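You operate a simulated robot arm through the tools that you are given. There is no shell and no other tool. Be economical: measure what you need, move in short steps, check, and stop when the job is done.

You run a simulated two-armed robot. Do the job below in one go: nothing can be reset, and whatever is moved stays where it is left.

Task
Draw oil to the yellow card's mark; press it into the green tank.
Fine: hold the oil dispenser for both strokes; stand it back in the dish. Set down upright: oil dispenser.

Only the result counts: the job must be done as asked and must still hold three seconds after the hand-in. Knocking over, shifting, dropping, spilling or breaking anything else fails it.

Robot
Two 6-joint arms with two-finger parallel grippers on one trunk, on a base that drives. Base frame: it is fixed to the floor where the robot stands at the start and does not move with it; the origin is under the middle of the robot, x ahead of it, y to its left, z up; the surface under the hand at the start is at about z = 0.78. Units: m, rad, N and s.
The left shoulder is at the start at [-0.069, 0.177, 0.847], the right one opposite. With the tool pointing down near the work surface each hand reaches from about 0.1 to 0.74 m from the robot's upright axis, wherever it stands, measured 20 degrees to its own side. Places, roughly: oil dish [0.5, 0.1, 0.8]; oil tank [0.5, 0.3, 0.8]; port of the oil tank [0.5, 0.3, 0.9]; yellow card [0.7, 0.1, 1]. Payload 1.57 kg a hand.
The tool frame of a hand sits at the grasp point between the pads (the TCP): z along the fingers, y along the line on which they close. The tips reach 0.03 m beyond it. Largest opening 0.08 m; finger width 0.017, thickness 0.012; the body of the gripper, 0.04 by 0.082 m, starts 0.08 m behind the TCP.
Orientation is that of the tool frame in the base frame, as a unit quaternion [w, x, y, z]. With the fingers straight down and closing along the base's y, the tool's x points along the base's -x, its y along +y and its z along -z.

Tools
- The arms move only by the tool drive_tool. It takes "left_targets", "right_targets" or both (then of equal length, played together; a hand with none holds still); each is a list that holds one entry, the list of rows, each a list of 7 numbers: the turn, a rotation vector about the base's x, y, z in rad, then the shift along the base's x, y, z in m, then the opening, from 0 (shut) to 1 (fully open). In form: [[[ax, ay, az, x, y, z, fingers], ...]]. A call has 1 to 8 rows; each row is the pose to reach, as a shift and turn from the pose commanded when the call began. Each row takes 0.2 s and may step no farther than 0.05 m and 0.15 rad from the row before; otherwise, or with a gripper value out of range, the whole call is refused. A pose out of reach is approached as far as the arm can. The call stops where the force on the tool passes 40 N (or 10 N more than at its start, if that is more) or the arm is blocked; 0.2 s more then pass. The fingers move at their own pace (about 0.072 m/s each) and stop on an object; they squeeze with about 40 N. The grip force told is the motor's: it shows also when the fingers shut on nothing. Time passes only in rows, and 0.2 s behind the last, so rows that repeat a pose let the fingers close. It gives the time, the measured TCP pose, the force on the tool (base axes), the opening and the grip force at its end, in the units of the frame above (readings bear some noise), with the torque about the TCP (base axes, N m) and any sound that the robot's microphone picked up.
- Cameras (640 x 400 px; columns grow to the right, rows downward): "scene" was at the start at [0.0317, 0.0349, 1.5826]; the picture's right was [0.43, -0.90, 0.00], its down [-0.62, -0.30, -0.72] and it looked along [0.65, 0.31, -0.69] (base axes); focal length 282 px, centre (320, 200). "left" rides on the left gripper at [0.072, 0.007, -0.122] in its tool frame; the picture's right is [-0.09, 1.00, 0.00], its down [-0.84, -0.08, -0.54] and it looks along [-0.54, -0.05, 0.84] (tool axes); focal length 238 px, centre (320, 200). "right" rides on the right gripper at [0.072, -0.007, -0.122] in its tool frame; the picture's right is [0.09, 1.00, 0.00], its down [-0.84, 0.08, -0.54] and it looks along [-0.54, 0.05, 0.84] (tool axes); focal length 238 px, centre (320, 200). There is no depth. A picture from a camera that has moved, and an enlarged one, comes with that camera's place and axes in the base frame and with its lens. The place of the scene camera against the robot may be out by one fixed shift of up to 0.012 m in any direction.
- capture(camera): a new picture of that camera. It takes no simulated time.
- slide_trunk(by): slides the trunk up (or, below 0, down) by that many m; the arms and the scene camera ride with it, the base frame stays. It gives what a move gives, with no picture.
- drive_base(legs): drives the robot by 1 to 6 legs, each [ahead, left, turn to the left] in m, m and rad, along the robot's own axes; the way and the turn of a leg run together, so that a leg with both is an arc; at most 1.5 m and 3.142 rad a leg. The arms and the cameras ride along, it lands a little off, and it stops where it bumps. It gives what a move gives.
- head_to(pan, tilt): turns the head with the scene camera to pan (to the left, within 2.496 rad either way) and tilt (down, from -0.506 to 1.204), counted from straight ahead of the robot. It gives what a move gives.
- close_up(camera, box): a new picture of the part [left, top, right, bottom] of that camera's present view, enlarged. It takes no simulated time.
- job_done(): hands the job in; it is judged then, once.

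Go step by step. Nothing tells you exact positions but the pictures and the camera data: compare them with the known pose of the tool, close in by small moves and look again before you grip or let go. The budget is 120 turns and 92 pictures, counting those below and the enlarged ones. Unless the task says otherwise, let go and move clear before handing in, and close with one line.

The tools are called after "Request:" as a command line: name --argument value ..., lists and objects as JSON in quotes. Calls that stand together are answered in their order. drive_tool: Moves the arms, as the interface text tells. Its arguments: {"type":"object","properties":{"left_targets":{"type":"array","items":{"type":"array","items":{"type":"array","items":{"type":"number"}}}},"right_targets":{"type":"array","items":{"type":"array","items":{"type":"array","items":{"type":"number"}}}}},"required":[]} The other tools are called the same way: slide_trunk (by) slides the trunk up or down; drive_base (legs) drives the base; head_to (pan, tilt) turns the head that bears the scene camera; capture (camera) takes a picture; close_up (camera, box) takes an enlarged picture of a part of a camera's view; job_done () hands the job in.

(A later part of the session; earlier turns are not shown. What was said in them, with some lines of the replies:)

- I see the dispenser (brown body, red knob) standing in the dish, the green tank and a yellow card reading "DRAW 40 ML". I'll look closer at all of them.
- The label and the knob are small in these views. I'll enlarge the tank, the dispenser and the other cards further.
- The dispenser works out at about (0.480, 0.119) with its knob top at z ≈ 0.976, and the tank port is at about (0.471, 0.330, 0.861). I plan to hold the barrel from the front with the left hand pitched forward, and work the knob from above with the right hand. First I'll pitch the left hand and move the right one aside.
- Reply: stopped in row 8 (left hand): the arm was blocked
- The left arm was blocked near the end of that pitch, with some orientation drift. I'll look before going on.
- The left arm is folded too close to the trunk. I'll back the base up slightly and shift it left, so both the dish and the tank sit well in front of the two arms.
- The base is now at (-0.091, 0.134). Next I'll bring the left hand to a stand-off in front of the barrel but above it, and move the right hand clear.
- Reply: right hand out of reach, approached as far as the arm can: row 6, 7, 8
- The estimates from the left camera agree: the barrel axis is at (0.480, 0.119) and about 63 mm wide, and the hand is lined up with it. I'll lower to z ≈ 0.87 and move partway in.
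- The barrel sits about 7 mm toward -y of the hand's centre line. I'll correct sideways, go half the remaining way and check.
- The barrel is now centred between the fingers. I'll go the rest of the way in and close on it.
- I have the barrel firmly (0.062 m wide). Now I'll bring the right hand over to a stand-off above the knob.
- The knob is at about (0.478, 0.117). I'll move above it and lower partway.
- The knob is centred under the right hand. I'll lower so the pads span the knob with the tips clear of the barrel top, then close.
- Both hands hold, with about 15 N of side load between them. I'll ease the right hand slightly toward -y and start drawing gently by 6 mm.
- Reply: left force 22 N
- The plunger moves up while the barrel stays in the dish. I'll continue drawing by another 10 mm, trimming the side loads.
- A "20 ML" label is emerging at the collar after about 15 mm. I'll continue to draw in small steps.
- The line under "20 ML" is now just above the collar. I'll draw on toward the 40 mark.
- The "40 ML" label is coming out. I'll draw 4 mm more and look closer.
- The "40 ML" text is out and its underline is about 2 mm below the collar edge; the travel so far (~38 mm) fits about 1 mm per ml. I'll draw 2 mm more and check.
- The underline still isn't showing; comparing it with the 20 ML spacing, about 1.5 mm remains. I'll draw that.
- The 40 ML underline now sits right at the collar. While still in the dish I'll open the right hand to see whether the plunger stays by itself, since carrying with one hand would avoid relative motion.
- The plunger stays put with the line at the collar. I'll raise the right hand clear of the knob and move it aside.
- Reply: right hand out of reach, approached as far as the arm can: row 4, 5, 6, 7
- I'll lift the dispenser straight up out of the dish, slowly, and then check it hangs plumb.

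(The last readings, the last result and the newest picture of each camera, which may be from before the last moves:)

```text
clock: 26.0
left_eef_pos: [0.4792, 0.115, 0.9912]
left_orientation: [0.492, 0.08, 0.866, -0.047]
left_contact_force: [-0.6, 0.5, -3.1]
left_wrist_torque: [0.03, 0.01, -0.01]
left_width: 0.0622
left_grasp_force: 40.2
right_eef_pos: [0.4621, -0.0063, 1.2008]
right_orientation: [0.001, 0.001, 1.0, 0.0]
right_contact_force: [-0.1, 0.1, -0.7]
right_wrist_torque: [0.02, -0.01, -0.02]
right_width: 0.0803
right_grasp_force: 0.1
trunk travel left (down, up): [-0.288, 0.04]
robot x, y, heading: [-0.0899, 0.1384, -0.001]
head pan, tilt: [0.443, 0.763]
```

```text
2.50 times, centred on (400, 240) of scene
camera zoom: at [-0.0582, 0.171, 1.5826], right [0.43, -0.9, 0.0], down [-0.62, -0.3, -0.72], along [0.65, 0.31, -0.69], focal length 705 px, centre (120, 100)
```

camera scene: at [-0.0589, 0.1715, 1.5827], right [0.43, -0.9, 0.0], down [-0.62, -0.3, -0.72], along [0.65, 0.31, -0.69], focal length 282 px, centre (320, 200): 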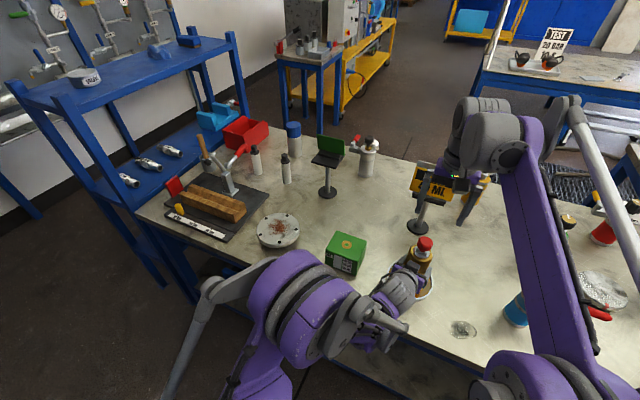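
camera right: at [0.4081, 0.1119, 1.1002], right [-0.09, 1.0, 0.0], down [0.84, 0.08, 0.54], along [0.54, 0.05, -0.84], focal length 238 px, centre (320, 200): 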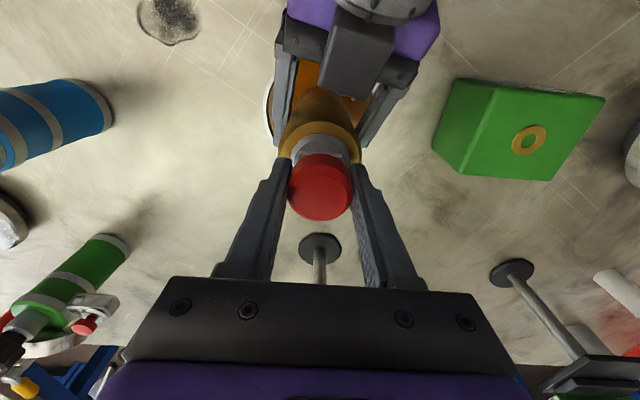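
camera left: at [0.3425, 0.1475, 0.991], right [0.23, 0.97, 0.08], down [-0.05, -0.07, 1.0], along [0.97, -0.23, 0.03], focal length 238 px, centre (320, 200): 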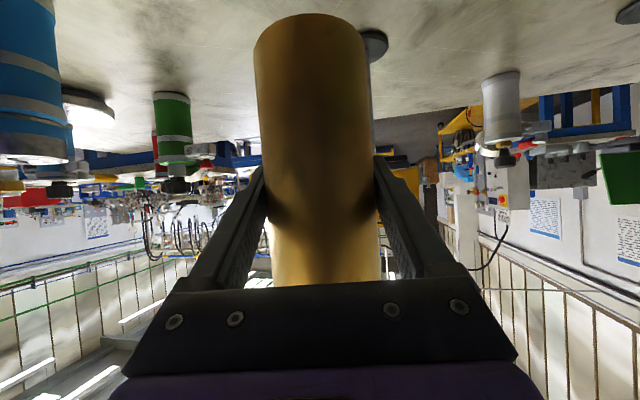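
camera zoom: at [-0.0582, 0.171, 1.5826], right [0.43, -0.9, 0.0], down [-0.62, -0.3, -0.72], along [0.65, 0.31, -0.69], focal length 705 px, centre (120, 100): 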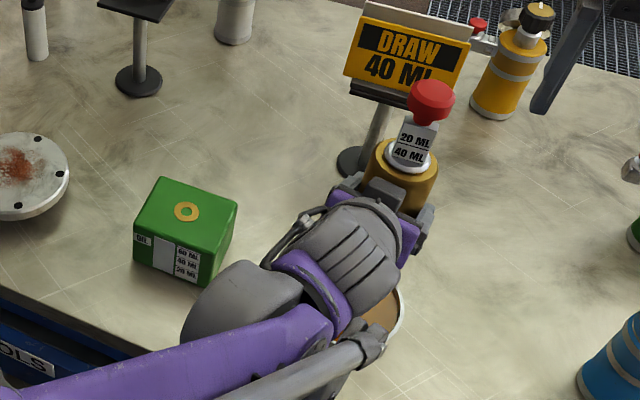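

The barrel has a flat bottom, about 0.083 m below the grip, so it is now at z ≈ 0.908 and clears the 0.861 tank top. Driving the base left 0.2 m carries it toward the tank and keeps both hands in comfortable reach.

Request:
drive_base --legs '[[0, 0.1, 0], [0, 0.1, 0]]'

Request:
capture --camera "scene"

Request:
capture --camera "left"

```text
clock: 28.6
left_eef_pos: [0.4792, 0.3171, 0.9909]
left_orientation: [0.492, 0.077, 0.866, -0.046]
left_contact_force: [-1.4, 0.2, -4.0]
left_wrist_torque: [-0.01, -0.03, 0.0]
left_width: 0.0621
left_grasp_force: 39.8
right_eef_pos: [0.4635, 0.1954, 1.2005]
right_orientation: [0.0, 0.0, 1.0, -0.001]
right_contact_force: [-0.1, -0.2, -0.6]
right_wrist_torque: [-0.02, 0.04, -0.06]
right_width: 0.0798
right_grasp_force: 0.1
trunk travel left (down, up): [-0.288, 0.04]
robot x, y, heading: [-0.0879, 0.3374, 0.004]
head pan, tilt: [0.443, 0.763]
```

```text
57 pictures are left
camera scene: at [-0.0589, 0.3696, 1.5826], right [0.43, -0.9, 0.0], down [-0.62, -0.3, -0.72], along [0.65, 0.31, -0.69], focal length 282 px, centre (320, 200)
```

scene: 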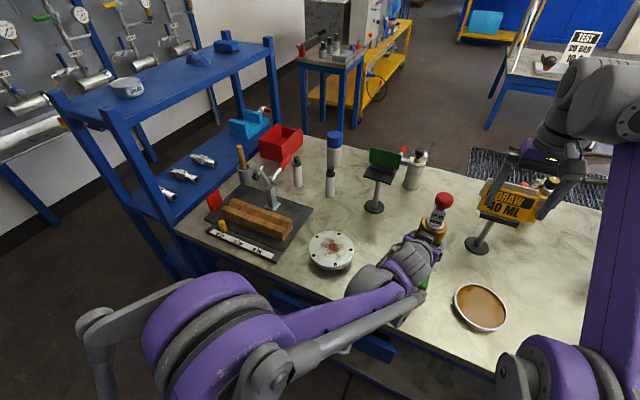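

```text
56 pictures are left
camera left: at [0.342, 0.3485, 0.9908], right [0.22, 0.97, 0.08], down [-0.05, -0.07, 1.0], along [0.97, -0.23, 0.03], focal length 238 px, centre (320, 200)
```

left: 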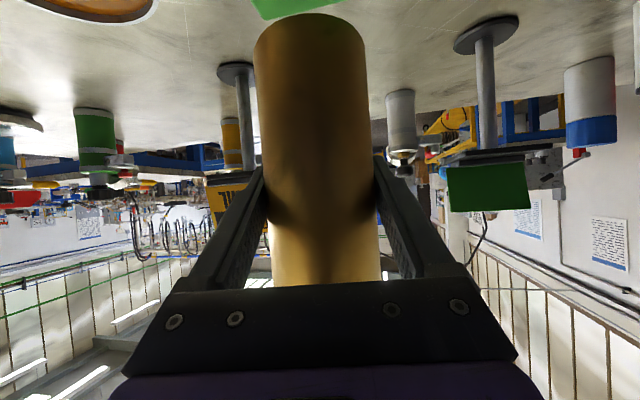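

I'll shift the barrel over the port, which I put at about (0.470, 0.331, 0.861), stay just above it, and check with the right camera.

Request:
drive_tool --left_targets '[[[0, 0, 0, -0.005, 0.007, 0, 0], [0, 0, 0, -0.009, 0.014, 0, 0], [0, 0, 0, -0.009, 0.014, -0.015, 0], [0, 0, 0, -0.009, 0.014, -0.028, 0], [0, 0, 0, -0.009, 0.014, -0.028, 0]]]'

Request:
capture --camera "right"

Request:
capture --camera "left"

```text
clock: 29.9
left_eef_pos: [0.4701, 0.3308, 0.9641]
left_orientation: [0.492, 0.077, 0.866, -0.046]
left_contact_force: [0.6, 0.9, -3.7]
left_wrist_torque: [0.01, 0.01, 0.04]
left_width: 0.0622
left_grasp_force: 40.2
right_eef_pos: [0.4621, 0.1943, 1.1999]
right_orientation: [0.0, -0.002, 1.0, 0.0]
right_contact_force: [-0.5, -0.2, 0.1]
right_wrist_torque: [-0.01, -0.02, -0.02]
right_width: 0.0801
right_grasp_force: 0.0
trunk travel left (down, up): [-0.288, 0.04]
robot x, y, heading: [-0.0929, 0.3384, 0.004]
head pan, tilt: [0.443, 0.763]
```

```text
55 pictures are left
camera right: at [0.3899, 0.1877, 1.3238], right [-0.1, 1.0, 0.0], down [0.84, 0.08, 0.54], along [0.54, 0.05, -0.84], focal length 238 px, centre (320, 200)
```

right: 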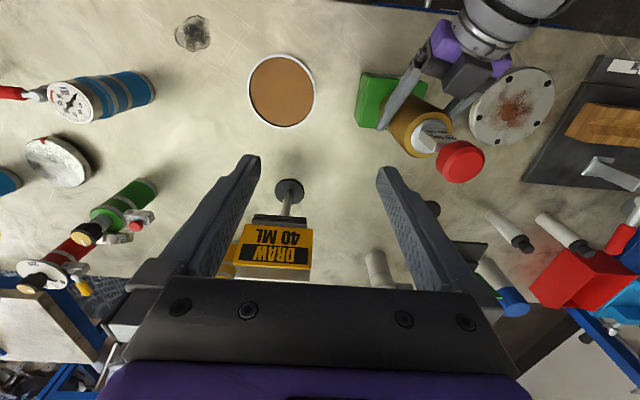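

```text
54 pictures are left
camera left: at [0.3331, 0.363, 0.9641], right [0.22, 0.97, 0.08], down [-0.05, -0.07, 1.0], along [0.97, -0.23, 0.04], focal length 238 px, centre (320, 200)
```

left: 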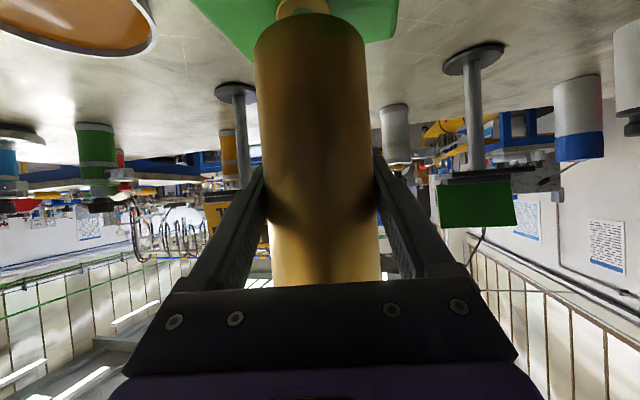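

The port ring is peeking out in front of the barrel in the left camera. I'll zoom there.

Request:
close_up --camera "left" --box '[240, 0, 380, 80]'

Request:
close_up --camera "right" --box '[340, 40, 500, 200]'

```text
4.57 times, centred on (310, 40) of left
camera zoom: at [0.3331, 0.363, 0.9641], right [0.22, 0.97, 0.08], down [-0.05, -0.07, 1.0], along [0.97, -0.23, 0.04], focal length 1090 px, centre (366, 931)
```

zoom: 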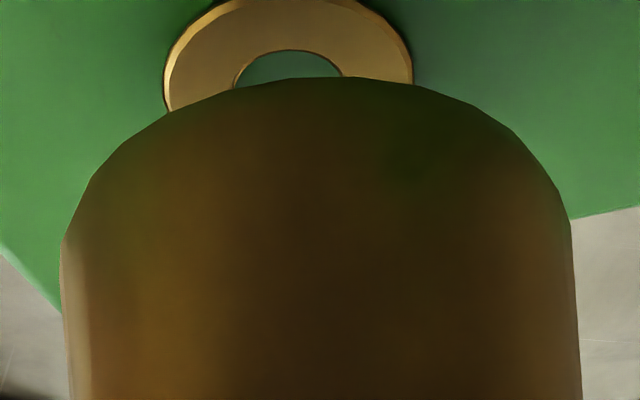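

```text
2.50 times, centred on (420, 120) of right
camera zoom: at [0.3899, 0.1877, 1.3238], right [-0.1, 1.0, 0.0], down [0.84, 0.08, 0.54], along [0.54, 0.05, -0.84], focal length 596 px, centre (70, 400)
```

zoom: 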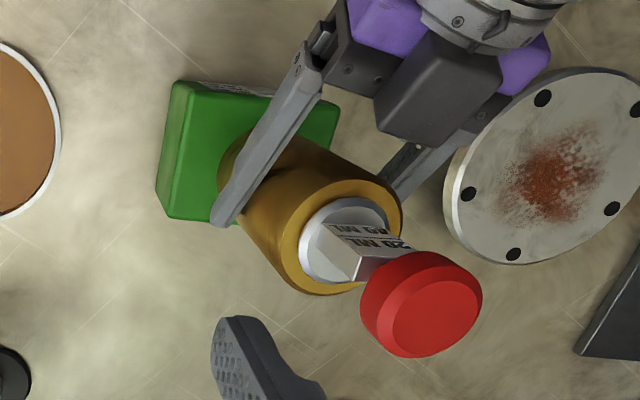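

The ring centre is about 2.5 mm toward -y of the barrel axis. I'll correct that and lower to just above contact, then look again.

Request:
drive_tool --left_targets '[[[0, 0, 0, 0.001, -0.0024, 0, 0], [0, 0, 0, 0.001, -0.0024, -0.005, 0], [0, 0, 0, 0.001, -0.0024, -0.01, 0], [0, 0, 0, 0.001, -0.0024, -0.014, 0], [0, 0, 0, 0.001, -0.0024, -0.014, 0]]]'

Request:
close_up --camera "left" --box '[240, 0, 380, 80]'

```text
clock: 31.1
left_eef_pos: [0.4711, 0.3273, 0.9506]
left_orientation: [0.493, 0.076, 0.865, -0.046]
left_contact_force: [0.4, -0.9, -3.8]
left_wrist_torque: [0.02, 0.0, 0.0]
left_width: 0.062
left_grasp_force: 40.2
right_eef_pos: [0.4625, 0.1947, 1.1993]
right_orientation: [0.0, -0.002, 1.0, 0.0]
right_contact_force: [-0.9, 0.2, -0.4]
right_wrist_torque: [0.01, 0.01, 0.04]
right_width: 0.0802
right_grasp_force: 0.0
trunk travel left (down, up): [-0.288, 0.04]
robot x, y, heading: [-0.0923, 0.335, 0.007]
head pan, tilt: [0.443, 0.763]
```

```text
4.57 times, centred on (310, 40) of left
camera zoom: at [0.3335, 0.3602, 0.9492], right [0.22, 0.97, 0.08], down [-0.05, -0.07, 1.0], along [0.97, -0.23, 0.03], focal length 1090 px, centre (366, 931)
```

zoom: 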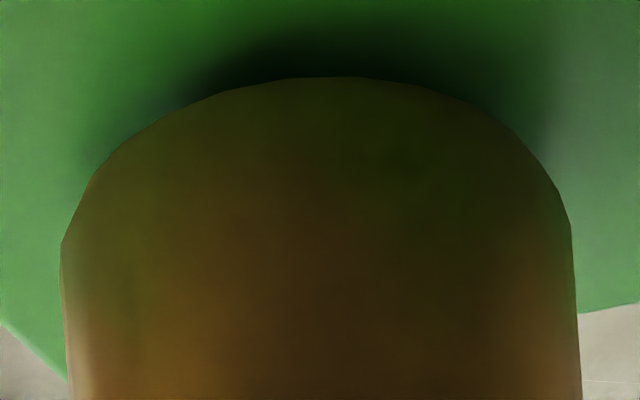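

The barrel now covers the port with about 6 mm to go. I'll lower in small steps and watch the vertical force.

Request:
drive_tool --left_targets '[[[0, 0, 0, 0, 0, -0.002, 0], [0, 0, 0, 0, 0, -0.004, 0], [0, 0, 0, 0, 0, -0.004, 0]]]'

```text
clock: 31.9
left_eef_pos: [0.4696, 0.3286, 0.9469]
left_orientation: [0.494, 0.077, 0.865, -0.046]
left_contact_force: [4.3, -0.1, 27.9]
left_wrist_torque: [0.18, -0.02, -0.21]
left_width: 0.0625
left_grasp_force: 39.9
right_eef_pos: [0.4602, 0.1948, 1.2014]
right_orientation: [0.001, -0.001, 1.0, 0.0]
right_contact_force: [0.6, 0.6, 0.9]
right_wrist_torque: [0.02, 0.0, 0.0]
right_width: 0.0801
right_grasp_force: 0.0
trunk travel left (down, up): [-0.288, 0.04]
robot x, y, heading: [-0.0927, 0.3364, 0.008]
head pan, tilt: [0.443, 0.763]
```

It's seated on the tank with about 30 N. I'll ease it to a lighter press and look at the scene.

Request:
drive_tool --left_targets '[[[0, 0, 0, 0, 0, 0.0012, 0], [0, 0, 0, 0, 0, 0.0012, 0]]]'

Request:
capture --camera "scene"

Request:
capture --camera "right"

```text
clock: 32.5
left_eef_pos: [0.47, 0.3295, 0.947]
left_orientation: [0.493, 0.077, 0.866, -0.046]
left_contact_force: [5.3, 0.8, 20.1]
left_wrist_torque: [0.12, -0.85, -0.06]
left_width: 0.0621
left_grasp_force: 39.9
right_eef_pos: [0.4616, 0.195, 1.2011]
right_orientation: [0.001, -0.002, 1.0, 0.0]
right_contact_force: [-0.1, -0.4, -0.2]
right_wrist_torque: [0.0, 0.02, 0.0]
right_width: 0.0798
right_grasp_force: 0.0
trunk travel left (down, up): [-0.288, 0.04]
robot x, y, heading: [-0.0904, 0.3332, -0.002]
head pan, tilt: [0.443, 0.763]
```

```text
50 pictures are left
camera scene: at [-0.0604, 0.3695, 1.5827], right [0.43, -0.9, 0.0], down [-0.62, -0.3, -0.72], along [0.65, 0.31, -0.69], focal length 282 px, centre (320, 200)
```

scene: 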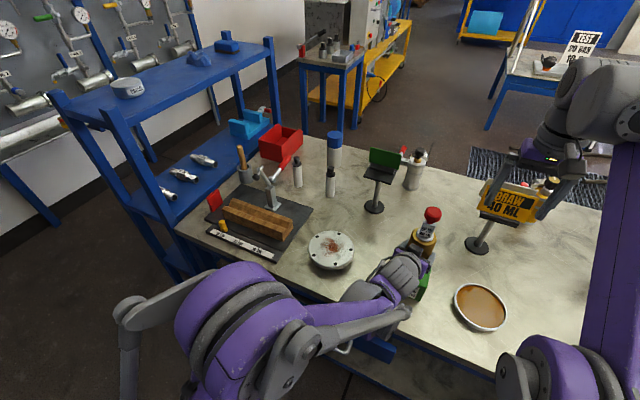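

```text
49 pictures are left
camera right: at [0.3889, 0.1878, 1.3242], right [-0.1, 1.0, 0.0], down [0.84, 0.08, 0.54], along [0.54, 0.05, -0.84], focal length 238 px, centre (320, 200)
```

right: 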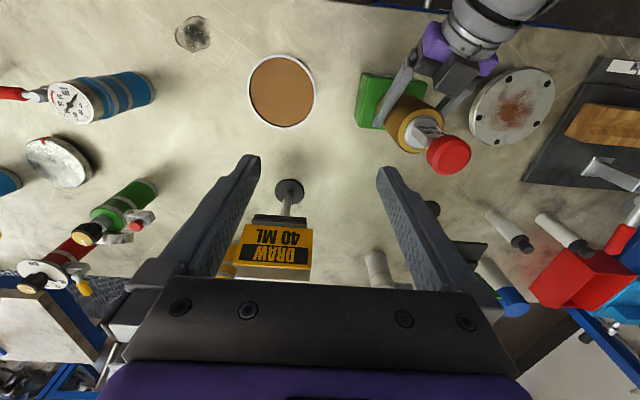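

The dispenser is seated on the port. Now I'll bring the right hand above the knob.

Request:
drive_tool --right_targets '[[[0, 0, 0, 0, 0.034, -0.01, 1], [0, 0, 0, 0, 0.067, -0.02, 1], [0, 0, 0, 0, 0.1, -0.035, 1], [0, 0, 0, 0, 0.134, -0.05, 1], [0, 0, 0, 0, 0.134, -0.05, 1]]]'

Request:
capture --camera "right"

```text
clock: 33.6
left_eef_pos: [0.4703, 0.3289, 0.9462]
left_orientation: [0.493, 0.076, 0.865, -0.046]
left_contact_force: [5.0, -0.4, 19.6]
left_wrist_torque: [0.08, -0.51, 0.06]
left_width: 0.0622
left_grasp_force: 39.9
right_eef_pos: [0.461, 0.3309, 1.1551]
right_orientation: [0.0, -0.001, 1.0, 0.0]
right_contact_force: [-0.2, -0.3, 0.0]
right_wrist_torque: [-0.04, 0.03, 0.01]
right_width: 0.0801
right_grasp_force: 0.1
trunk travel left (down, up): [-0.288, 0.04]
robot x, y, heading: [-0.092, 0.3334, 0.004]
head pan, tilt: [0.443, 0.763]
```

```text
48 pictures are left
camera right: at [0.3894, 0.3238, 1.2776], right [-0.1, 1.0, 0.0], down [0.84, 0.08, 0.54], along [0.54, 0.05, -0.84], focal length 238 px, centre (320, 200)
```

right: 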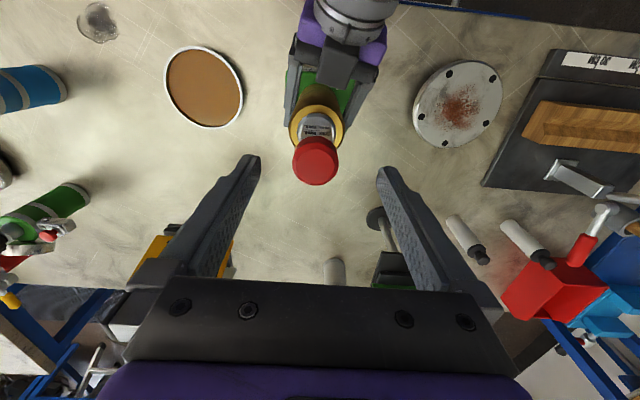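

The knob top is at about (0.471, 0.328, 1.10). I'll line up, lower and close on it.

Request:
drive_tool --right_targets '[[[0, 0, 0, 0.01, -0.0022, 0, 1], [0, 0, 0, 0.01, -0.0022, -0.03, 1], [0, 0, 0, 0.01, -0.0022, -0.06, 1], [0, 0, 0, 0.01, -0.0022, -0.06, 1]]]'

Request:
capture --camera "right"

Request:
close_up --camera "scene" --box '[390, 180, 470, 260]'

```text
clock: 34.6
left_eef_pos: [0.4699, 0.328, 0.9475]
left_orientation: [0.493, 0.079, 0.865, -0.047]
left_contact_force: [3.5, 0.2, 19.4]
left_wrist_torque: [0.08, -0.33, -0.05]
left_width: 0.0623
left_grasp_force: 40.3
right_eef_pos: [0.4734, 0.3267, 1.093]
right_orientation: [0.001, -0.001, 1.0, -0.001]
right_contact_force: [0.3, 0.8, 0.2]
right_wrist_torque: [0.02, 0.01, -0.01]
right_width: 0.0798
right_grasp_force: 0.0
trunk travel left (down, up): [-0.288, 0.04]
robot x, y, heading: [-0.0902, 0.3343, 0.001]
head pan, tilt: [0.443, 0.763]
```

```text
47 pictures are left
camera right: at [0.4011, 0.3188, 1.2167], right [-0.1, 1.0, 0.0], down [0.84, 0.08, 0.54], along [0.54, 0.05, -0.84], focal length 238 px, centre (320, 200)
```

right: 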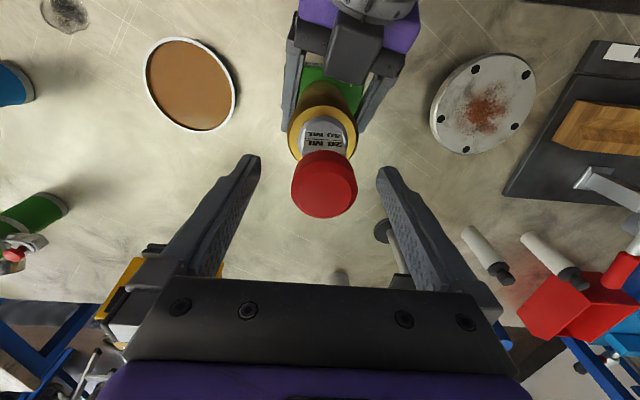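

```text
5.00 times, centred on (430, 220) of scene
camera zoom: at [-0.0606, 0.3694, 1.5827], right [0.43, -0.9, 0.0], down [-0.62, -0.3, -0.72], along [0.65, 0.31, -0.69], focal length 1410 px, centre (-230, 100)
```

zoom: 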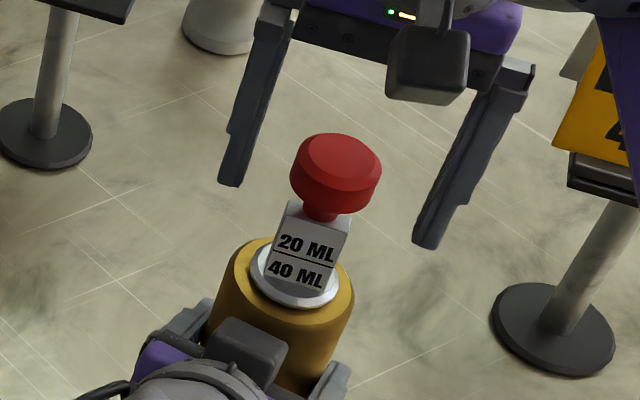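

The knob is centred between the fingers and the level is still at 40. I'll close the right hand.

Request:
drive_tool --right_targets '[[[0, 0, 0, -0.001, 0.001, 0.002, 1], [0, 0, 0, -0.001, 0.001, 0.002, 0.5], [0, 0, 0, -0.001, 0.001, 0.002, 0], [0, 0, 0, -0.001, 0.001, 0.002, 0], [0, 0, 0, -0.001, 0.001, 0.002, 0], [0, 0, 0, -0.001, 0.001, 0.002, 0]]]'

Request:
close_up --camera "scene" --box '[390, 180, 470, 260]'

```text
clock: 36.0
left_eef_pos: [0.4697, 0.3274, 0.9465]
left_orientation: [0.493, 0.077, 0.865, -0.046]
left_contact_force: [3.7, -6.9, 16.5]
left_wrist_torque: [0.63, 0.18, 0.01]
left_width: 0.0621
left_grasp_force: 39.8
right_eef_pos: [0.472, 0.328, 1.0945]
right_orientation: [0.001, -0.002, 1.0, 0.001]
right_contact_force: [-0.9, 8.2, 0.0]
right_wrist_torque: [0.37, -0.1, -0.01]
right_width: 0.0368
right_grasp_force: 40.2
trunk travel left (down, up): [-0.288, 0.04]
robot x, y, heading: [-0.0922, 0.3326, 0.009]
head pan, tilt: [0.443, 0.763]
```

```text
5.00 times, centred on (430, 220) of scene
camera zoom: at [-0.0606, 0.3698, 1.5827], right [0.43, -0.9, 0.0], down [-0.62, -0.3, -0.72], along [0.65, 0.31, -0.69], focal length 1410 px, centre (-230, 100)
```

zoom: 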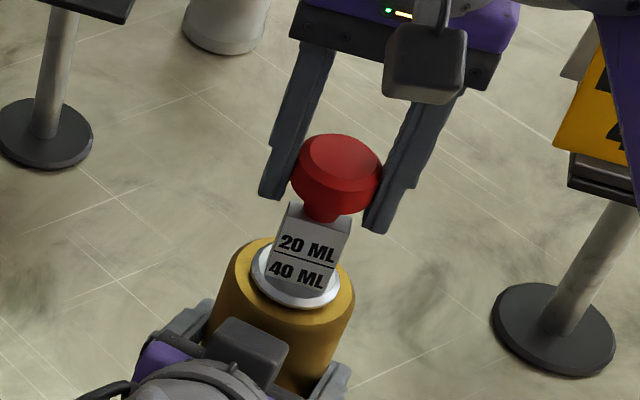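

Both hands hold. I'll press the first 10 mm gently and see that oil enters the tank rather than spilling.

Request:
drive_tool --right_targets '[[[0, 0, 0, 0, 0.0005, -0.003, 0], [0, 0, 0, 0, 0.0005, -0.006, 0], [0, 0, 0, 0, 0.0005, -0.01, 0], [0, 0, 0, 0, 0.0005, -0.01, 0]]]'

Request:
close_up --camera "scene" --box '[350, 190, 480, 320]'

Request:
capture --camera "left"

```text
clock: 37.0
left_eef_pos: [0.4689, 0.3273, 0.9479]
left_orientation: [0.494, 0.077, 0.865, -0.046]
left_contact_force: [-12.5, -8.9, 17.3]
left_wrist_torque: [0.44, -0.76, 0.0]
left_width: 0.0624
left_grasp_force: 40.0
right_eef_pos: [0.4718, 0.3263, 1.0843]
right_orientation: [0.001, -0.001, 1.0, 0.0]
right_contact_force: [14.9, 9.6, 0.5]
right_wrist_torque: [0.5, -1.0, -0.05]
right_width: 0.0369
right_grasp_force: 39.6
trunk travel left (down, up): [-0.288, 0.04]
robot x, y, heading: [-0.0908, 0.3368, 0.005]
head pan, tilt: [0.443, 0.763]
```

```text
3.08 times, centred on (415, 255) of scene
camera zoom: at [-0.0606, 0.3696, 1.5827], right [0.43, -0.9, 0.0], down [-0.62, -0.3, -0.72], along [0.65, 0.31, -0.69], focal length 868 px, centre (28, 31)
```

zoom: 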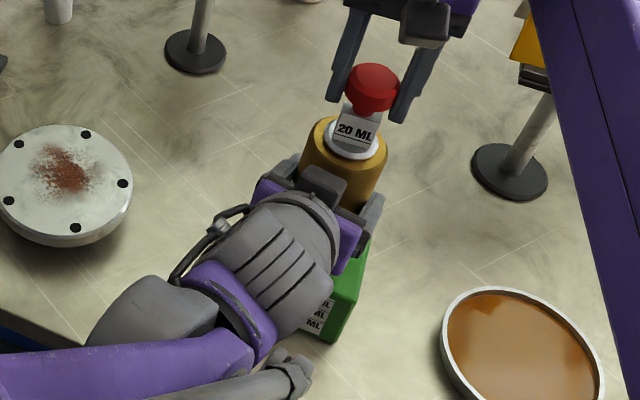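

```text
43 pictures are left
camera left: at [0.3323, 0.3601, 0.9464], right [0.22, 0.97, 0.08], down [-0.05, -0.07, 1.0], along [0.97, -0.23, 0.04], focal length 238 px, centre (320, 200)
```

left: 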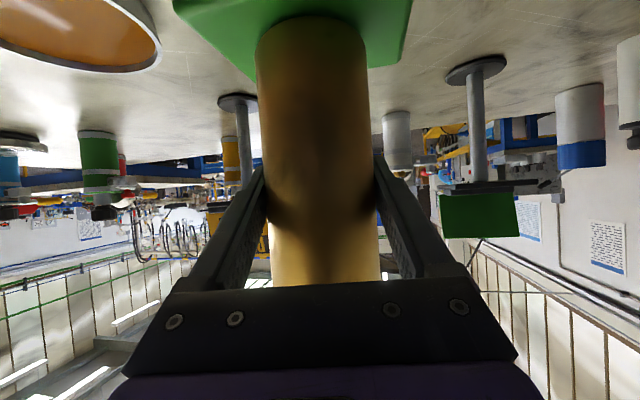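

No spill shows on the tank top. I'll keep pressing steadily, trimming the side loads.

Request:
drive_tool --right_targets '[[[0, 0, 0, 0.0005, 0.0005, -0.004, 0], [0, 0, 0, 0.001, 0.001, -0.008, 0], [0, 0, 0, 0.001, 0.001, -0.012, 0], [0, 0, 0, 0.001, 0.001, -0.016, 0], [0, 0, 0, 0.001, 0.001, -0.02, 0], [0, 0, 0, 0.001, 0.001, -0.024, 0], [0, 0, 0, 0.001, 0.001, -0.024, 0]]]'

Request:
close_up --camera "scene" --box '[350, 190, 480, 320]'

```text
clock: 38.6
left_eef_pos: [0.4698, 0.3279, 0.9466]
left_orientation: [0.492, 0.078, 0.866, -0.047]
left_contact_force: [-17.3, -5.1, 12.2]
left_wrist_torque: [-0.06, -0.07, 0.1]
left_width: 0.0619
left_grasp_force: 40.3
right_eef_pos: [0.4713, 0.3282, 1.0574]
right_orientation: [0.001, -0.002, 1.0, 0.0]
right_contact_force: [14.5, 2.8, 1.4]
right_wrist_torque: [0.2, -0.7, -0.1]
right_width: 0.0371
right_grasp_force: 40.0
trunk travel left (down, up): [-0.288, 0.04]
robot x, y, heading: [-0.0901, 0.3344, 0.002]
head pan, tilt: [0.443, 0.763]
```

```text
3.08 times, centred on (415, 255) of scene
camera zoom: at [-0.0611, 0.3692, 1.5826], right [0.43, -0.9, 0.0], down [-0.62, -0.3, -0.72], along [0.65, 0.31, -0.69], focal length 868 px, centre (28, 31)
```

zoom: 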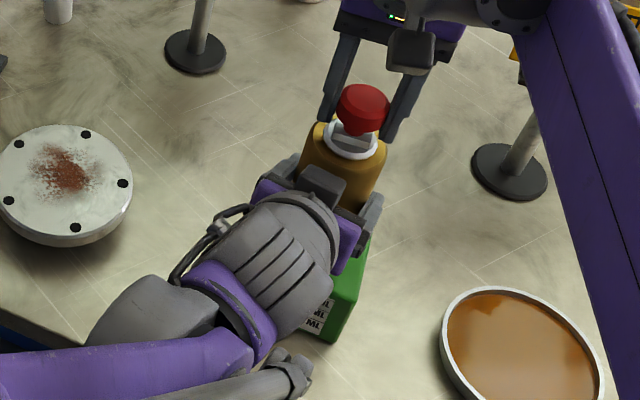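

About 4 mm of stroke is left. I'll push to the bottom stop gently.

Request:
drive_tool --right_targets '[[[0, 0, 0, 0.001, 0, -0.0015, 0], [0, 0, 0, 0.001, 0, -0.003, 0], [0, 0, 0, 0.001, 0, -0.0045, 0], [0, 0, 0, 0.001, 0, -0.0055, 0], [0, 0, 0, 0.001, 0, -0.0055, 0]]]'

Request:
close_up --camera "scene" --box '[395, 200, 455, 250]'

```text
clock: 39.9
left_eef_pos: [0.4698, 0.3278, 0.9477]
left_orientation: [0.493, 0.077, 0.866, -0.045]
left_contact_force: [1.6, -5.0, -12.3]
left_wrist_torque: [0.31, 1.06, 0.17]
left_width: 0.0622
left_grasp_force: 40.2
right_eef_pos: [0.4699, 0.3284, 1.0539]
right_orientation: [0.001, -0.002, 1.0, 0.0]
right_contact_force: [-2.7, 2.6, 32.2]
right_wrist_torque: [-0.28, 0.07, -0.09]
right_width: 0.0369
right_grasp_force: 40.0
trunk travel left (down, up): [-0.288, 0.04]
robot x, y, heading: [-0.0917, 0.3359, 0.006]
head pan, tilt: [0.443, 0.763]
```

```text
8.00 times, centred on (425, 225) of scene
camera zoom: at [-0.0614, 0.3691, 1.5827], right [0.43, -0.9, 0.0], down [-0.62, -0.3, -0.72], along [0.65, 0.31, -0.69], focal length 2255 px, centre (-520, 0)
```

zoom: 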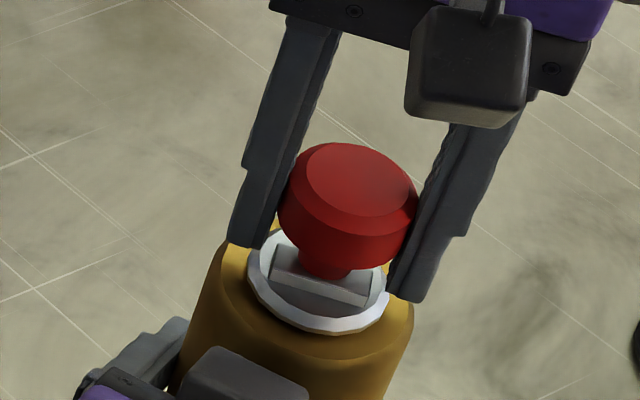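

The plunger has bottomed out at 32 N. I'll relax it, open the right hand and raise it clear.

Request:
drive_tool --right_targets '[[[0, 0, 0, 0, 0, 0.001, 0], [0, 0, 0, 0, 0, 0.001, 0.5], [0, 0, 0, 0, 0, 0.001, 1], [0, 0, 0, 0, 0, 0.001, 1], [0, 0, 0, 0, 0, 0.001, 1], [0, 0, 0, 0, 0, 0.04, 1], [0, 0, 0, 0, 0, 0.08, 1], [0, 0, 0, 0, -0.04, 0.1, 1]]]'

Request:
drive_tool --right_targets '[[[0, 0, 0, -0.03, -0.035, 0.0, 1], [0, 0, 0, -0.06, -0.07, 0.0, 1], [0, 0, 0, -0.09, -0.1, 0.0, 1], [0, 0, 0, -0.09, -0.14, 0.0, 1], [0, 0, 0, -0.09, -0.18, 0, 1]]]'

Request:
close_up --camera "scene" --box '[350, 190, 480, 320]'

```text
clock: 41.6
left_eef_pos: [0.4704, 0.3278, 0.9475]
left_orientation: [0.492, 0.077, 0.866, -0.045]
left_contact_force: [2.9, 1.9, 9.5]
left_wrist_torque: [0.34, 0.04, 0.01]
left_width: 0.0623
left_grasp_force: 39.8
right_eef_pos: [0.4757, 0.2878, 1.1542]
right_orientation: [0.001, -0.003, 1.0, -0.001]
right_contact_force: [0.0, 0.2, 0.3]
right_wrist_torque: [0.01, 0.02, 0.01]
right_width: 0.0798
right_grasp_force: 0.0
trunk travel left (down, up): [-0.288, 0.04]
robot x, y, heading: [-0.0927, 0.3331, 0.005]
head pan, tilt: [0.443, 0.763]
```

```text
clock: 42.9
left_eef_pos: [0.4698, 0.3274, 0.9457]
left_orientation: [0.492, 0.077, 0.866, -0.045]
left_contact_force: [-2.5, -0.5, 8.5]
left_wrist_torque: [0.1, 0.1, 0.15]
left_width: 0.0619
left_grasp_force: 40.3
right_eef_pos: [0.3807, 0.1076, 1.1567]
right_orientation: [0.001, -0.002, 1.0, 0.001]
right_contact_force: [-0.3, 0.4, -0.9]
right_wrist_torque: [0.02, 0.03, 0.0]
right_width: 0.0799
right_grasp_force: 0.2
trunk travel left (down, up): [-0.288, 0.04]
robot x, y, heading: [-0.0954, 0.3344, 0.005]
head pan, tilt: [0.443, 0.763]
```

```text
3.08 times, centred on (415, 255) of scene
camera zoom: at [-0.0606, 0.3688, 1.5827], right [0.43, -0.9, 0.0], down [-0.62, -0.3, -0.72], along [0.65, 0.31, -0.69], focal length 868 px, centre (28, 31)
```

zoom: 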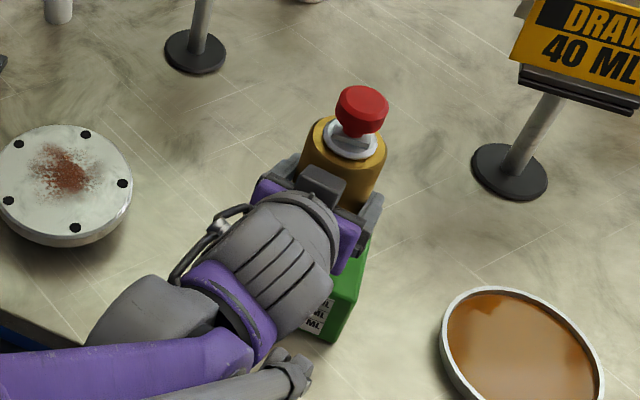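

Now I'll lift the dispenser off the tank by 0.05 m. The right hand moves farther out of the way, and then I'll look at the tank.

Request:
drive_tool --left_targets '[[[0, 0, 0, 0, 0, 0.005, 0], [0, 0, 0, 0, 0, 0.015, 0], [0, 0, 0, 0, 0, 0.03, 0], [0, 0, 0, 0, 0, 0.045, 0], [0, 0, 0, 0, 0, 0.06, 0]]]' --right_targets '[[[0, 0, 0, 0, -0.03, 0.01, 1], [0, 0, 0, 0, -0.06, 0.02, 1], [0, 0, 0, 0, -0.09, 0.03, 1], [0, 0, 0, 0, -0.12, 0.03, 1], [0, 0, 0, 0, -0.15, 0.03, 1]]]'

Request:
capture --camera "left"

Request:
capture --camera "right"

```text
clock: 44.0
left_eef_pos: [0.4704, 0.3291, 1.0069]
left_orientation: [0.493, 0.077, 0.866, -0.045]
left_contact_force: [0.6, -0.3, -3.9]
left_wrist_torque: [0.03, 0.01, 0.01]
left_width: 0.0622
left_grasp_force: 40.3
right_eef_pos: [0.3833, -0.042, 1.1837]
right_orientation: [0.0, -0.002, 1.0, 0.001]
right_contact_force: [-0.1, -0.1, -0.1]
right_wrist_torque: [0.03, 0.0, -0.04]
right_width: 0.0799
right_grasp_force: 0.1
trunk travel left (down, up): [-0.288, 0.04]
robot x, y, heading: [-0.0865, 0.3363, -0.004]
head pan, tilt: [0.443, 0.763]
```

```text
39 pictures are left
camera left: at [0.3342, 0.361, 1.0065], right [0.22, 0.97, 0.08], down [-0.05, -0.07, 1.0], along [0.97, -0.23, 0.03], focal length 238 px, centre (320, 200)
```

left: 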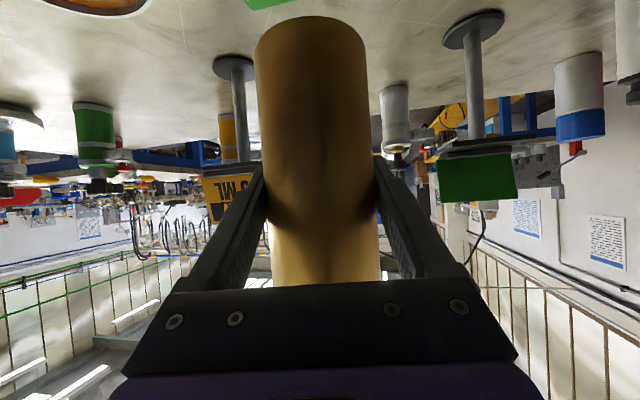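

```text
38 pictures are left
camera right: at [0.3114, -0.0495, 1.3079], right [-0.1, 1.0, 0.0], down [0.84, 0.08, 0.54], along [0.54, 0.05, -0.84], focal length 238 px, centre (320, 200)
```

right: 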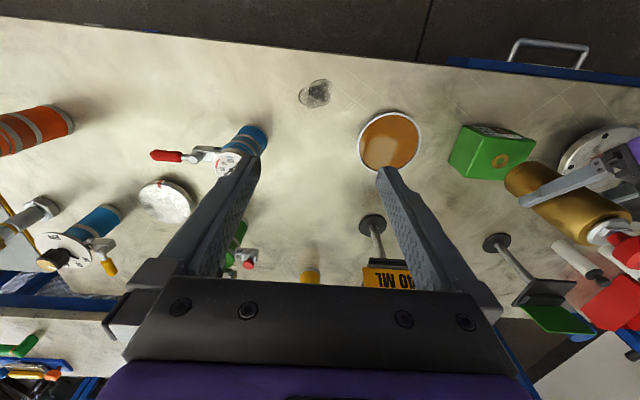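

The dispenser is clear of the tank, with no spill visible. I'll drive the base back right 0.2 m and then inspect the tank gauge and the position over the dish.

Request:
drive_base --legs '[[0, -0.1, 0], [0, -0.11, 0]]'

Request:
capture --camera "scene"

Request:
capture --camera "left"

Request:
capture --camera "right"

```text
clock: 46.8
left_eef_pos: [0.4727, 0.1226, 1.0069]
left_orientation: [0.493, 0.079, 0.865, -0.047]
left_contact_force: [-0.5, 0.8, -4.1]
left_wrist_torque: [0.01, 0.01, -0.01]
left_width: 0.0619
left_grasp_force: 39.9
right_eef_pos: [0.3826, -0.2481, 1.1829]
right_orientation: [0.0, 0.0, 1.0, 0.0]
right_contact_force: [0.0, 0.2, -0.1]
right_wrist_torque: [0.03, 0.0, -0.03]
right_width: 0.0799
right_grasp_force: 0.1
trunk travel left (down, up): [-0.288, 0.04]
robot x, y, heading: [-0.0904, 0.1319, -0.002]
head pan, tilt: [0.443, 0.763]
```

```text
37 pictures are left
camera scene: at [-0.0585, 0.1649, 1.5826], right [0.43, -0.9, 0.0], down [-0.62, -0.3, -0.72], along [0.65, 0.31, -0.69], focal length 282 px, centre (320, 200)
```

scene: 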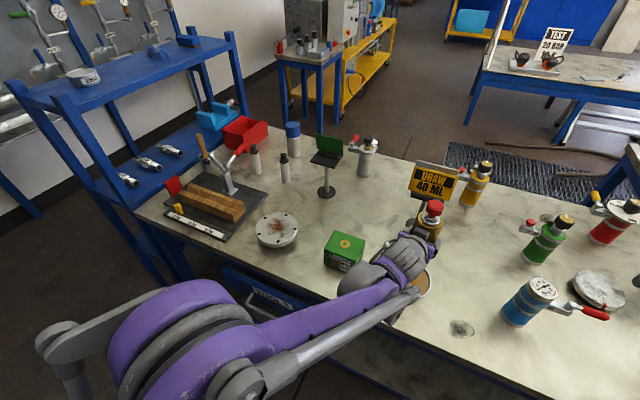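

```text
36 pictures are left
camera left: at [0.3346, 0.1553, 1.0063], right [0.23, 0.97, 0.08], down [-0.05, -0.07, 1.0], along [0.97, -0.23, 0.03], focal length 238 px, centre (320, 200)
```

left: 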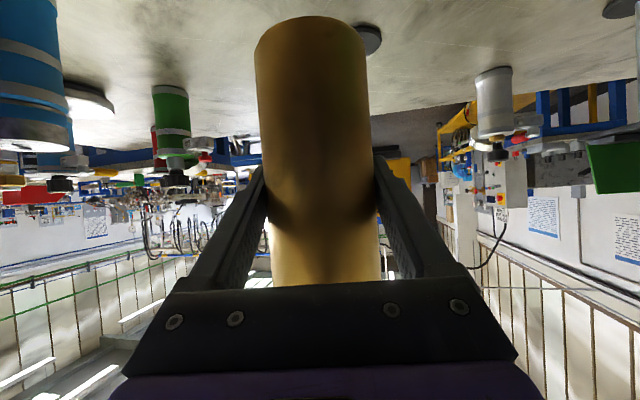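

```text
35 pictures are left
camera right: at [0.3101, -0.2546, 1.3079], right [-0.09, 1.0, 0.0], down [0.84, 0.08, 0.54], along [0.54, 0.05, -0.84], focal length 238 px, centre (320, 200)
```

right: 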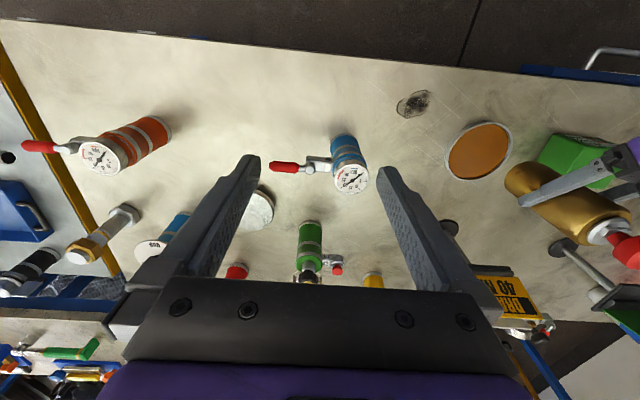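

Request:
close_up --camera "scene" --box '[315, 225, 375, 275]'

Request:
close_up --camera "scene" --box '[360, 180, 480, 310]'

```text
8.00 times, centred on (345, 250) of scene
camera zoom: at [-0.0585, 0.1649, 1.5826], right [0.43, -0.9, 0.0], down [-0.62, -0.3, -0.72], along [0.65, 0.31, -0.69], focal length 2255 px, centre (120, -200)
```

zoom: 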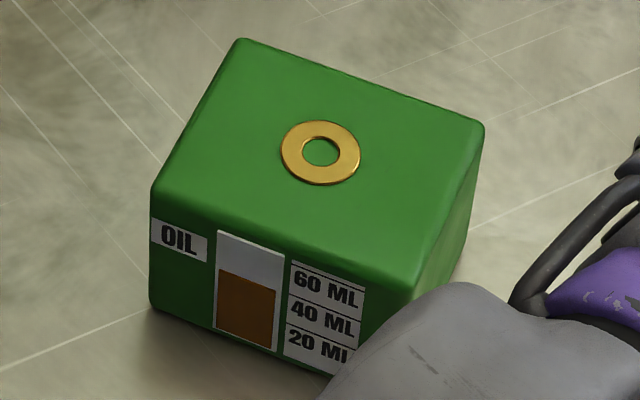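

```text
3.08 times, centred on (420, 245) of scene
camera zoom: at [-0.0585, 0.1649, 1.5826], right [0.43, -0.9, 0.0], down [-0.62, -0.3, -0.72], along [0.65, 0.31, -0.69], focal length 868 px, centre (12, 62)
```

zoom: 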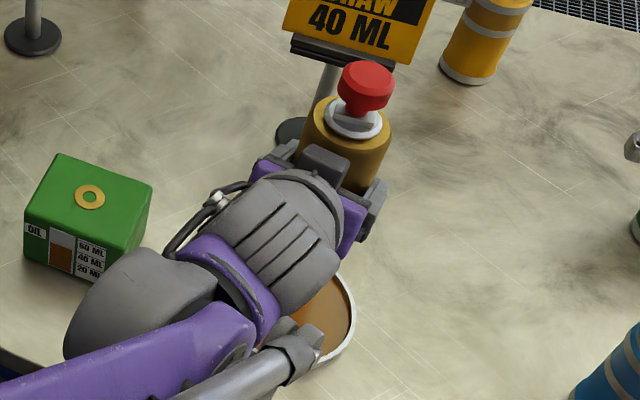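

The tank gauge now reads exactly at its 40 ML line and nothing is spilled. I'll align the dispenser over the dish and lower it to just above the floor of the dish.

Request:
drive_tool --left_targets '[[[0, 0, 0, 0.0073, -0.005, 0, 0], [0, 0, 0, 0.0073, -0.005, -0.03, 0], [0, 0, 0, 0.0073, -0.005, -0.06, 0], [0, 0, 0, 0.0073, -0.005, -0.09, 0], [0, 0, 0, 0.0073, -0.005, -0.11, 0], [0, 0, 0, 0.0073, -0.005, -0.122, 0], [0, 0, 0, 0.0073, -0.005, -0.127, 0], [0, 0, 0, 0.0073, -0.005, -0.127, 0]]]'

Request:
capture --camera "left"

```text
clock: 48.6
left_eef_pos: [0.4792, 0.1174, 0.8816]
left_orientation: [0.492, 0.079, 0.865, -0.047]
left_contact_force: [0.3, 0.3, -3.5]
left_wrist_torque: [0.02, 0.01, 0.01]
left_width: 0.0622
left_grasp_force: 39.9
right_eef_pos: [0.3829, -0.2474, 1.1842]
right_orientation: [0.0, 0.0, 1.0, 0.0]
right_contact_force: [-0.7, 0.3, -0.1]
right_wrist_torque: [-0.03, 0.01, 0.0]
right_width: 0.0801
right_grasp_force: 0.0
trunk travel left (down, up): [-0.288, 0.04]
robot x, y, heading: [-0.0918, 0.1312, -0.002]
head pan, tilt: [0.443, 0.763]
```

```text
32 pictures are left
camera left: at [0.341, 0.1504, 0.8808], right [0.23, 0.97, 0.08], down [-0.05, -0.07, 1.0], along [0.97, -0.23, 0.03], focal length 238 px, centre (320, 200)
```

left: 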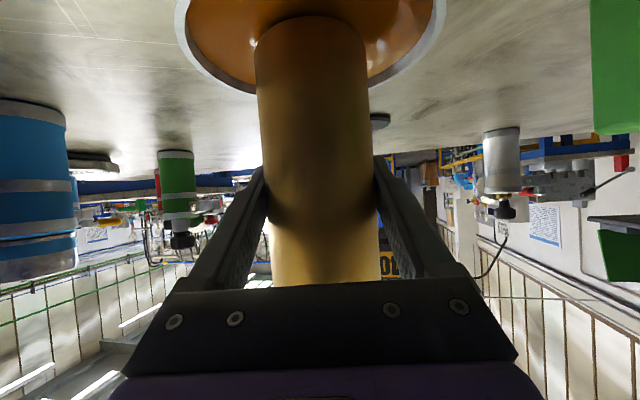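

The barrel is centred over the dish. I'll lower the last few millimetres and watch the force.

Request:
drive_tool --left_targets '[[[0, 0, 0, 0, 0, -0.004, 0], [0, 0, 0, 0, 0, -0.008, 0], [0, 0, 0, 0, 0, -0.01, 0], [0, 0, 0, 0, 0, -0.01, 0]]]'

```text
clock: 49.6
left_eef_pos: [0.479, 0.1186, 0.8694]
left_orientation: [0.492, 0.079, 0.865, -0.047]
left_contact_force: [0.7, 0.7, -3.4]
left_wrist_torque: [0.01, 0.01, -0.02]
left_width: 0.0621
left_grasp_force: 40.2
right_eef_pos: [0.3818, -0.2474, 1.1843]
right_orientation: [0.001, 0.0, 1.0, 0.0]
right_contact_force: [0.4, -1.2, 0.0]
right_wrist_torque: [0.02, 0.02, 0.01]
right_width: 0.0801
right_grasp_force: 0.1
trunk travel left (down, up): [-0.288, 0.04]
robot x, y, heading: [-0.0904, 0.1324, -0.0]
head pan, tilt: [0.443, 0.763]
```

There's no contact yet, so I'll continue down in 1 mm steps.

Request:
drive_tool --left_targets '[[[0, 0, 0, 0, 0, -0.001, 0], [0, 0, 0, 0, 0, -0.002, 0], [0, 0, 0, 0, 0, -0.002, 0]]]'

```text
clock: 50.4
left_eef_pos: [0.4779, 0.1182, 0.8677]
left_orientation: [0.494, 0.08, 0.865, -0.047]
left_contact_force: [2.3, 2.6, 8.5]
left_wrist_torque: [0.49, -0.05, -0.11]
left_width: 0.0622
left_grasp_force: 40.0
right_eef_pos: [0.3823, -0.2462, 1.1841]
right_orientation: [0.0, -0.001, 1.0, 0.0]
right_contact_force: [-0.2, -0.1, 0.3]
right_wrist_torque: [-0.01, -0.03, -0.04]
right_width: 0.08
right_grasp_force: 0.1
trunk travel left (down, up): [-0.288, 0.04]
robot x, y, heading: [-0.0933, 0.1283, 0.002]
head pan, tilt: [0.443, 0.763]
```

It's standing on the dish floor. I'll open the left hand and wait.

Request:
drive_tool --left_targets '[[[0, 0, 0, 0, 0, 0.0005, 0.8], [0, 0, 0, 0, 0, 0.0005, 1], [0, 0, 0, 0, 0, 0.0005, 1], [0, 0, 0, 0, 0, 0.0005, 1]]]'

Request:
capture --camera "left"

```text
clock: 51.4
left_eef_pos: [0.4787, 0.1183, 0.8686]
left_orientation: [0.492, 0.079, 0.866, -0.047]
left_contact_force: [0.0, 0.4, 0.1]
left_wrist_torque: [-0.04, -0.05, 0.01]
left_width: 0.0799
left_grasp_force: 0.0
right_eef_pos: [0.3824, -0.2471, 1.1842]
right_orientation: [0.0, 0.0, 1.0, 0.0]
right_contact_force: [0.7, 0.0, 0.4]
right_wrist_torque: [0.03, -0.01, 0.02]
right_width: 0.08
right_grasp_force: 0.1
trunk travel left (down, up): [-0.288, 0.04]
robot x, y, heading: [-0.0918, 0.1308, 0.001]
head pan, tilt: [0.443, 0.763]
```

```text
31 pictures are left
camera left: at [0.341, 0.1504, 0.8679], right [0.23, 0.97, 0.08], down [-0.05, -0.07, 1.0], along [0.97, -0.23, 0.04], focal length 238 px, centre (320, 200)
```

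left: 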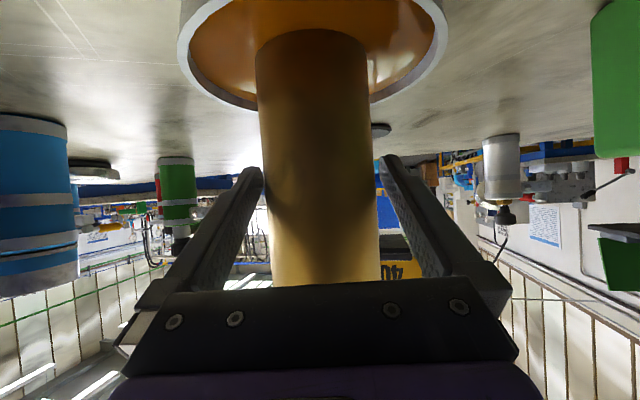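

The dispenser stands free with clearance on both sides. I'll retract straight back along the approach line and check.

Request:
drive_tool --left_targets '[[[0, 0, 0, -0.015, 0.0029, 0, 1], [0, 0, 0, -0.035, 0.0067, 0, 1], [0, 0, 0, -0.06, 0.0114, 0, 1], [0, 0, 0, -0.09, 0.0171, 0, 1], [0, 0, 0, -0.12, 0.0229, 0, 1], [0, 0, 0, -0.12, 0.0229, 0.04, 1], [0, 0, 0, -0.12, 0.0229, 0.08, 1]]]'

Request:
capture --camera "scene"

Request:
close_up --camera "scene" --box '[310, 180, 470, 310]'

```text
clock: 53.0
left_eef_pos: [0.355, 0.1438, 0.9479]
left_orientation: [0.492, 0.079, 0.866, -0.047]
left_contact_force: [-0.4, -1.3, 0.5]
left_wrist_torque: [-0.03, -0.01, -0.03]
left_width: 0.0799
left_grasp_force: 0.1
right_eef_pos: [0.3798, -0.248, 1.1848]
right_orientation: [0.001, 0.0, 1.0, 0.0]
right_contact_force: [-0.3, 0.0, -0.4]
right_wrist_torque: [0.0, -0.02, 0.0]
right_width: 0.0799
right_grasp_force: 0.0
trunk travel left (down, up): [-0.288, 0.04]
robot x, y, heading: [-0.0889, 0.1282, 0.004]
head pan, tilt: [0.443, 0.763]
```

```text
30 pictures are left
camera scene: at [-0.0599, 0.1654, 1.5826], right [0.43, -0.9, 0.0], down [-0.62, -0.3, -0.72], along [0.65, 0.31, -0.69], focal length 282 px, centre (320, 200)
```

scene: 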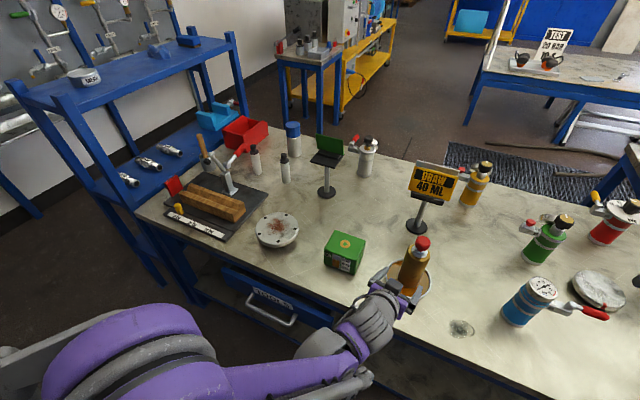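

```text
3.08 times, centred on (390, 245) of scene
camera zoom: at [-0.0599, 0.1654, 1.5826], right [0.43, -0.9, 0.0], down [-0.62, -0.3, -0.72], along [0.65, 0.31, -0.69], focal length 868 px, centre (105, 62)
```

zoom: 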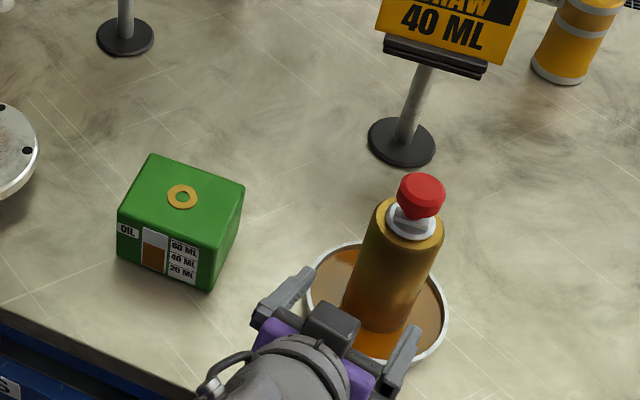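

The dispenser stands upright in the dish, the tank reads 40 ML, and both hands are empty and clear. I'm handing in.

Request:
job_done

```text
The job is handed in.
```

I drew 40 ML to the yellow card's mark and pressed it all into the green tank, whose gauge now reads at its 40 ML line. The oil dispenser is back upright in its dish, and I saw no spill and nothing else moved.
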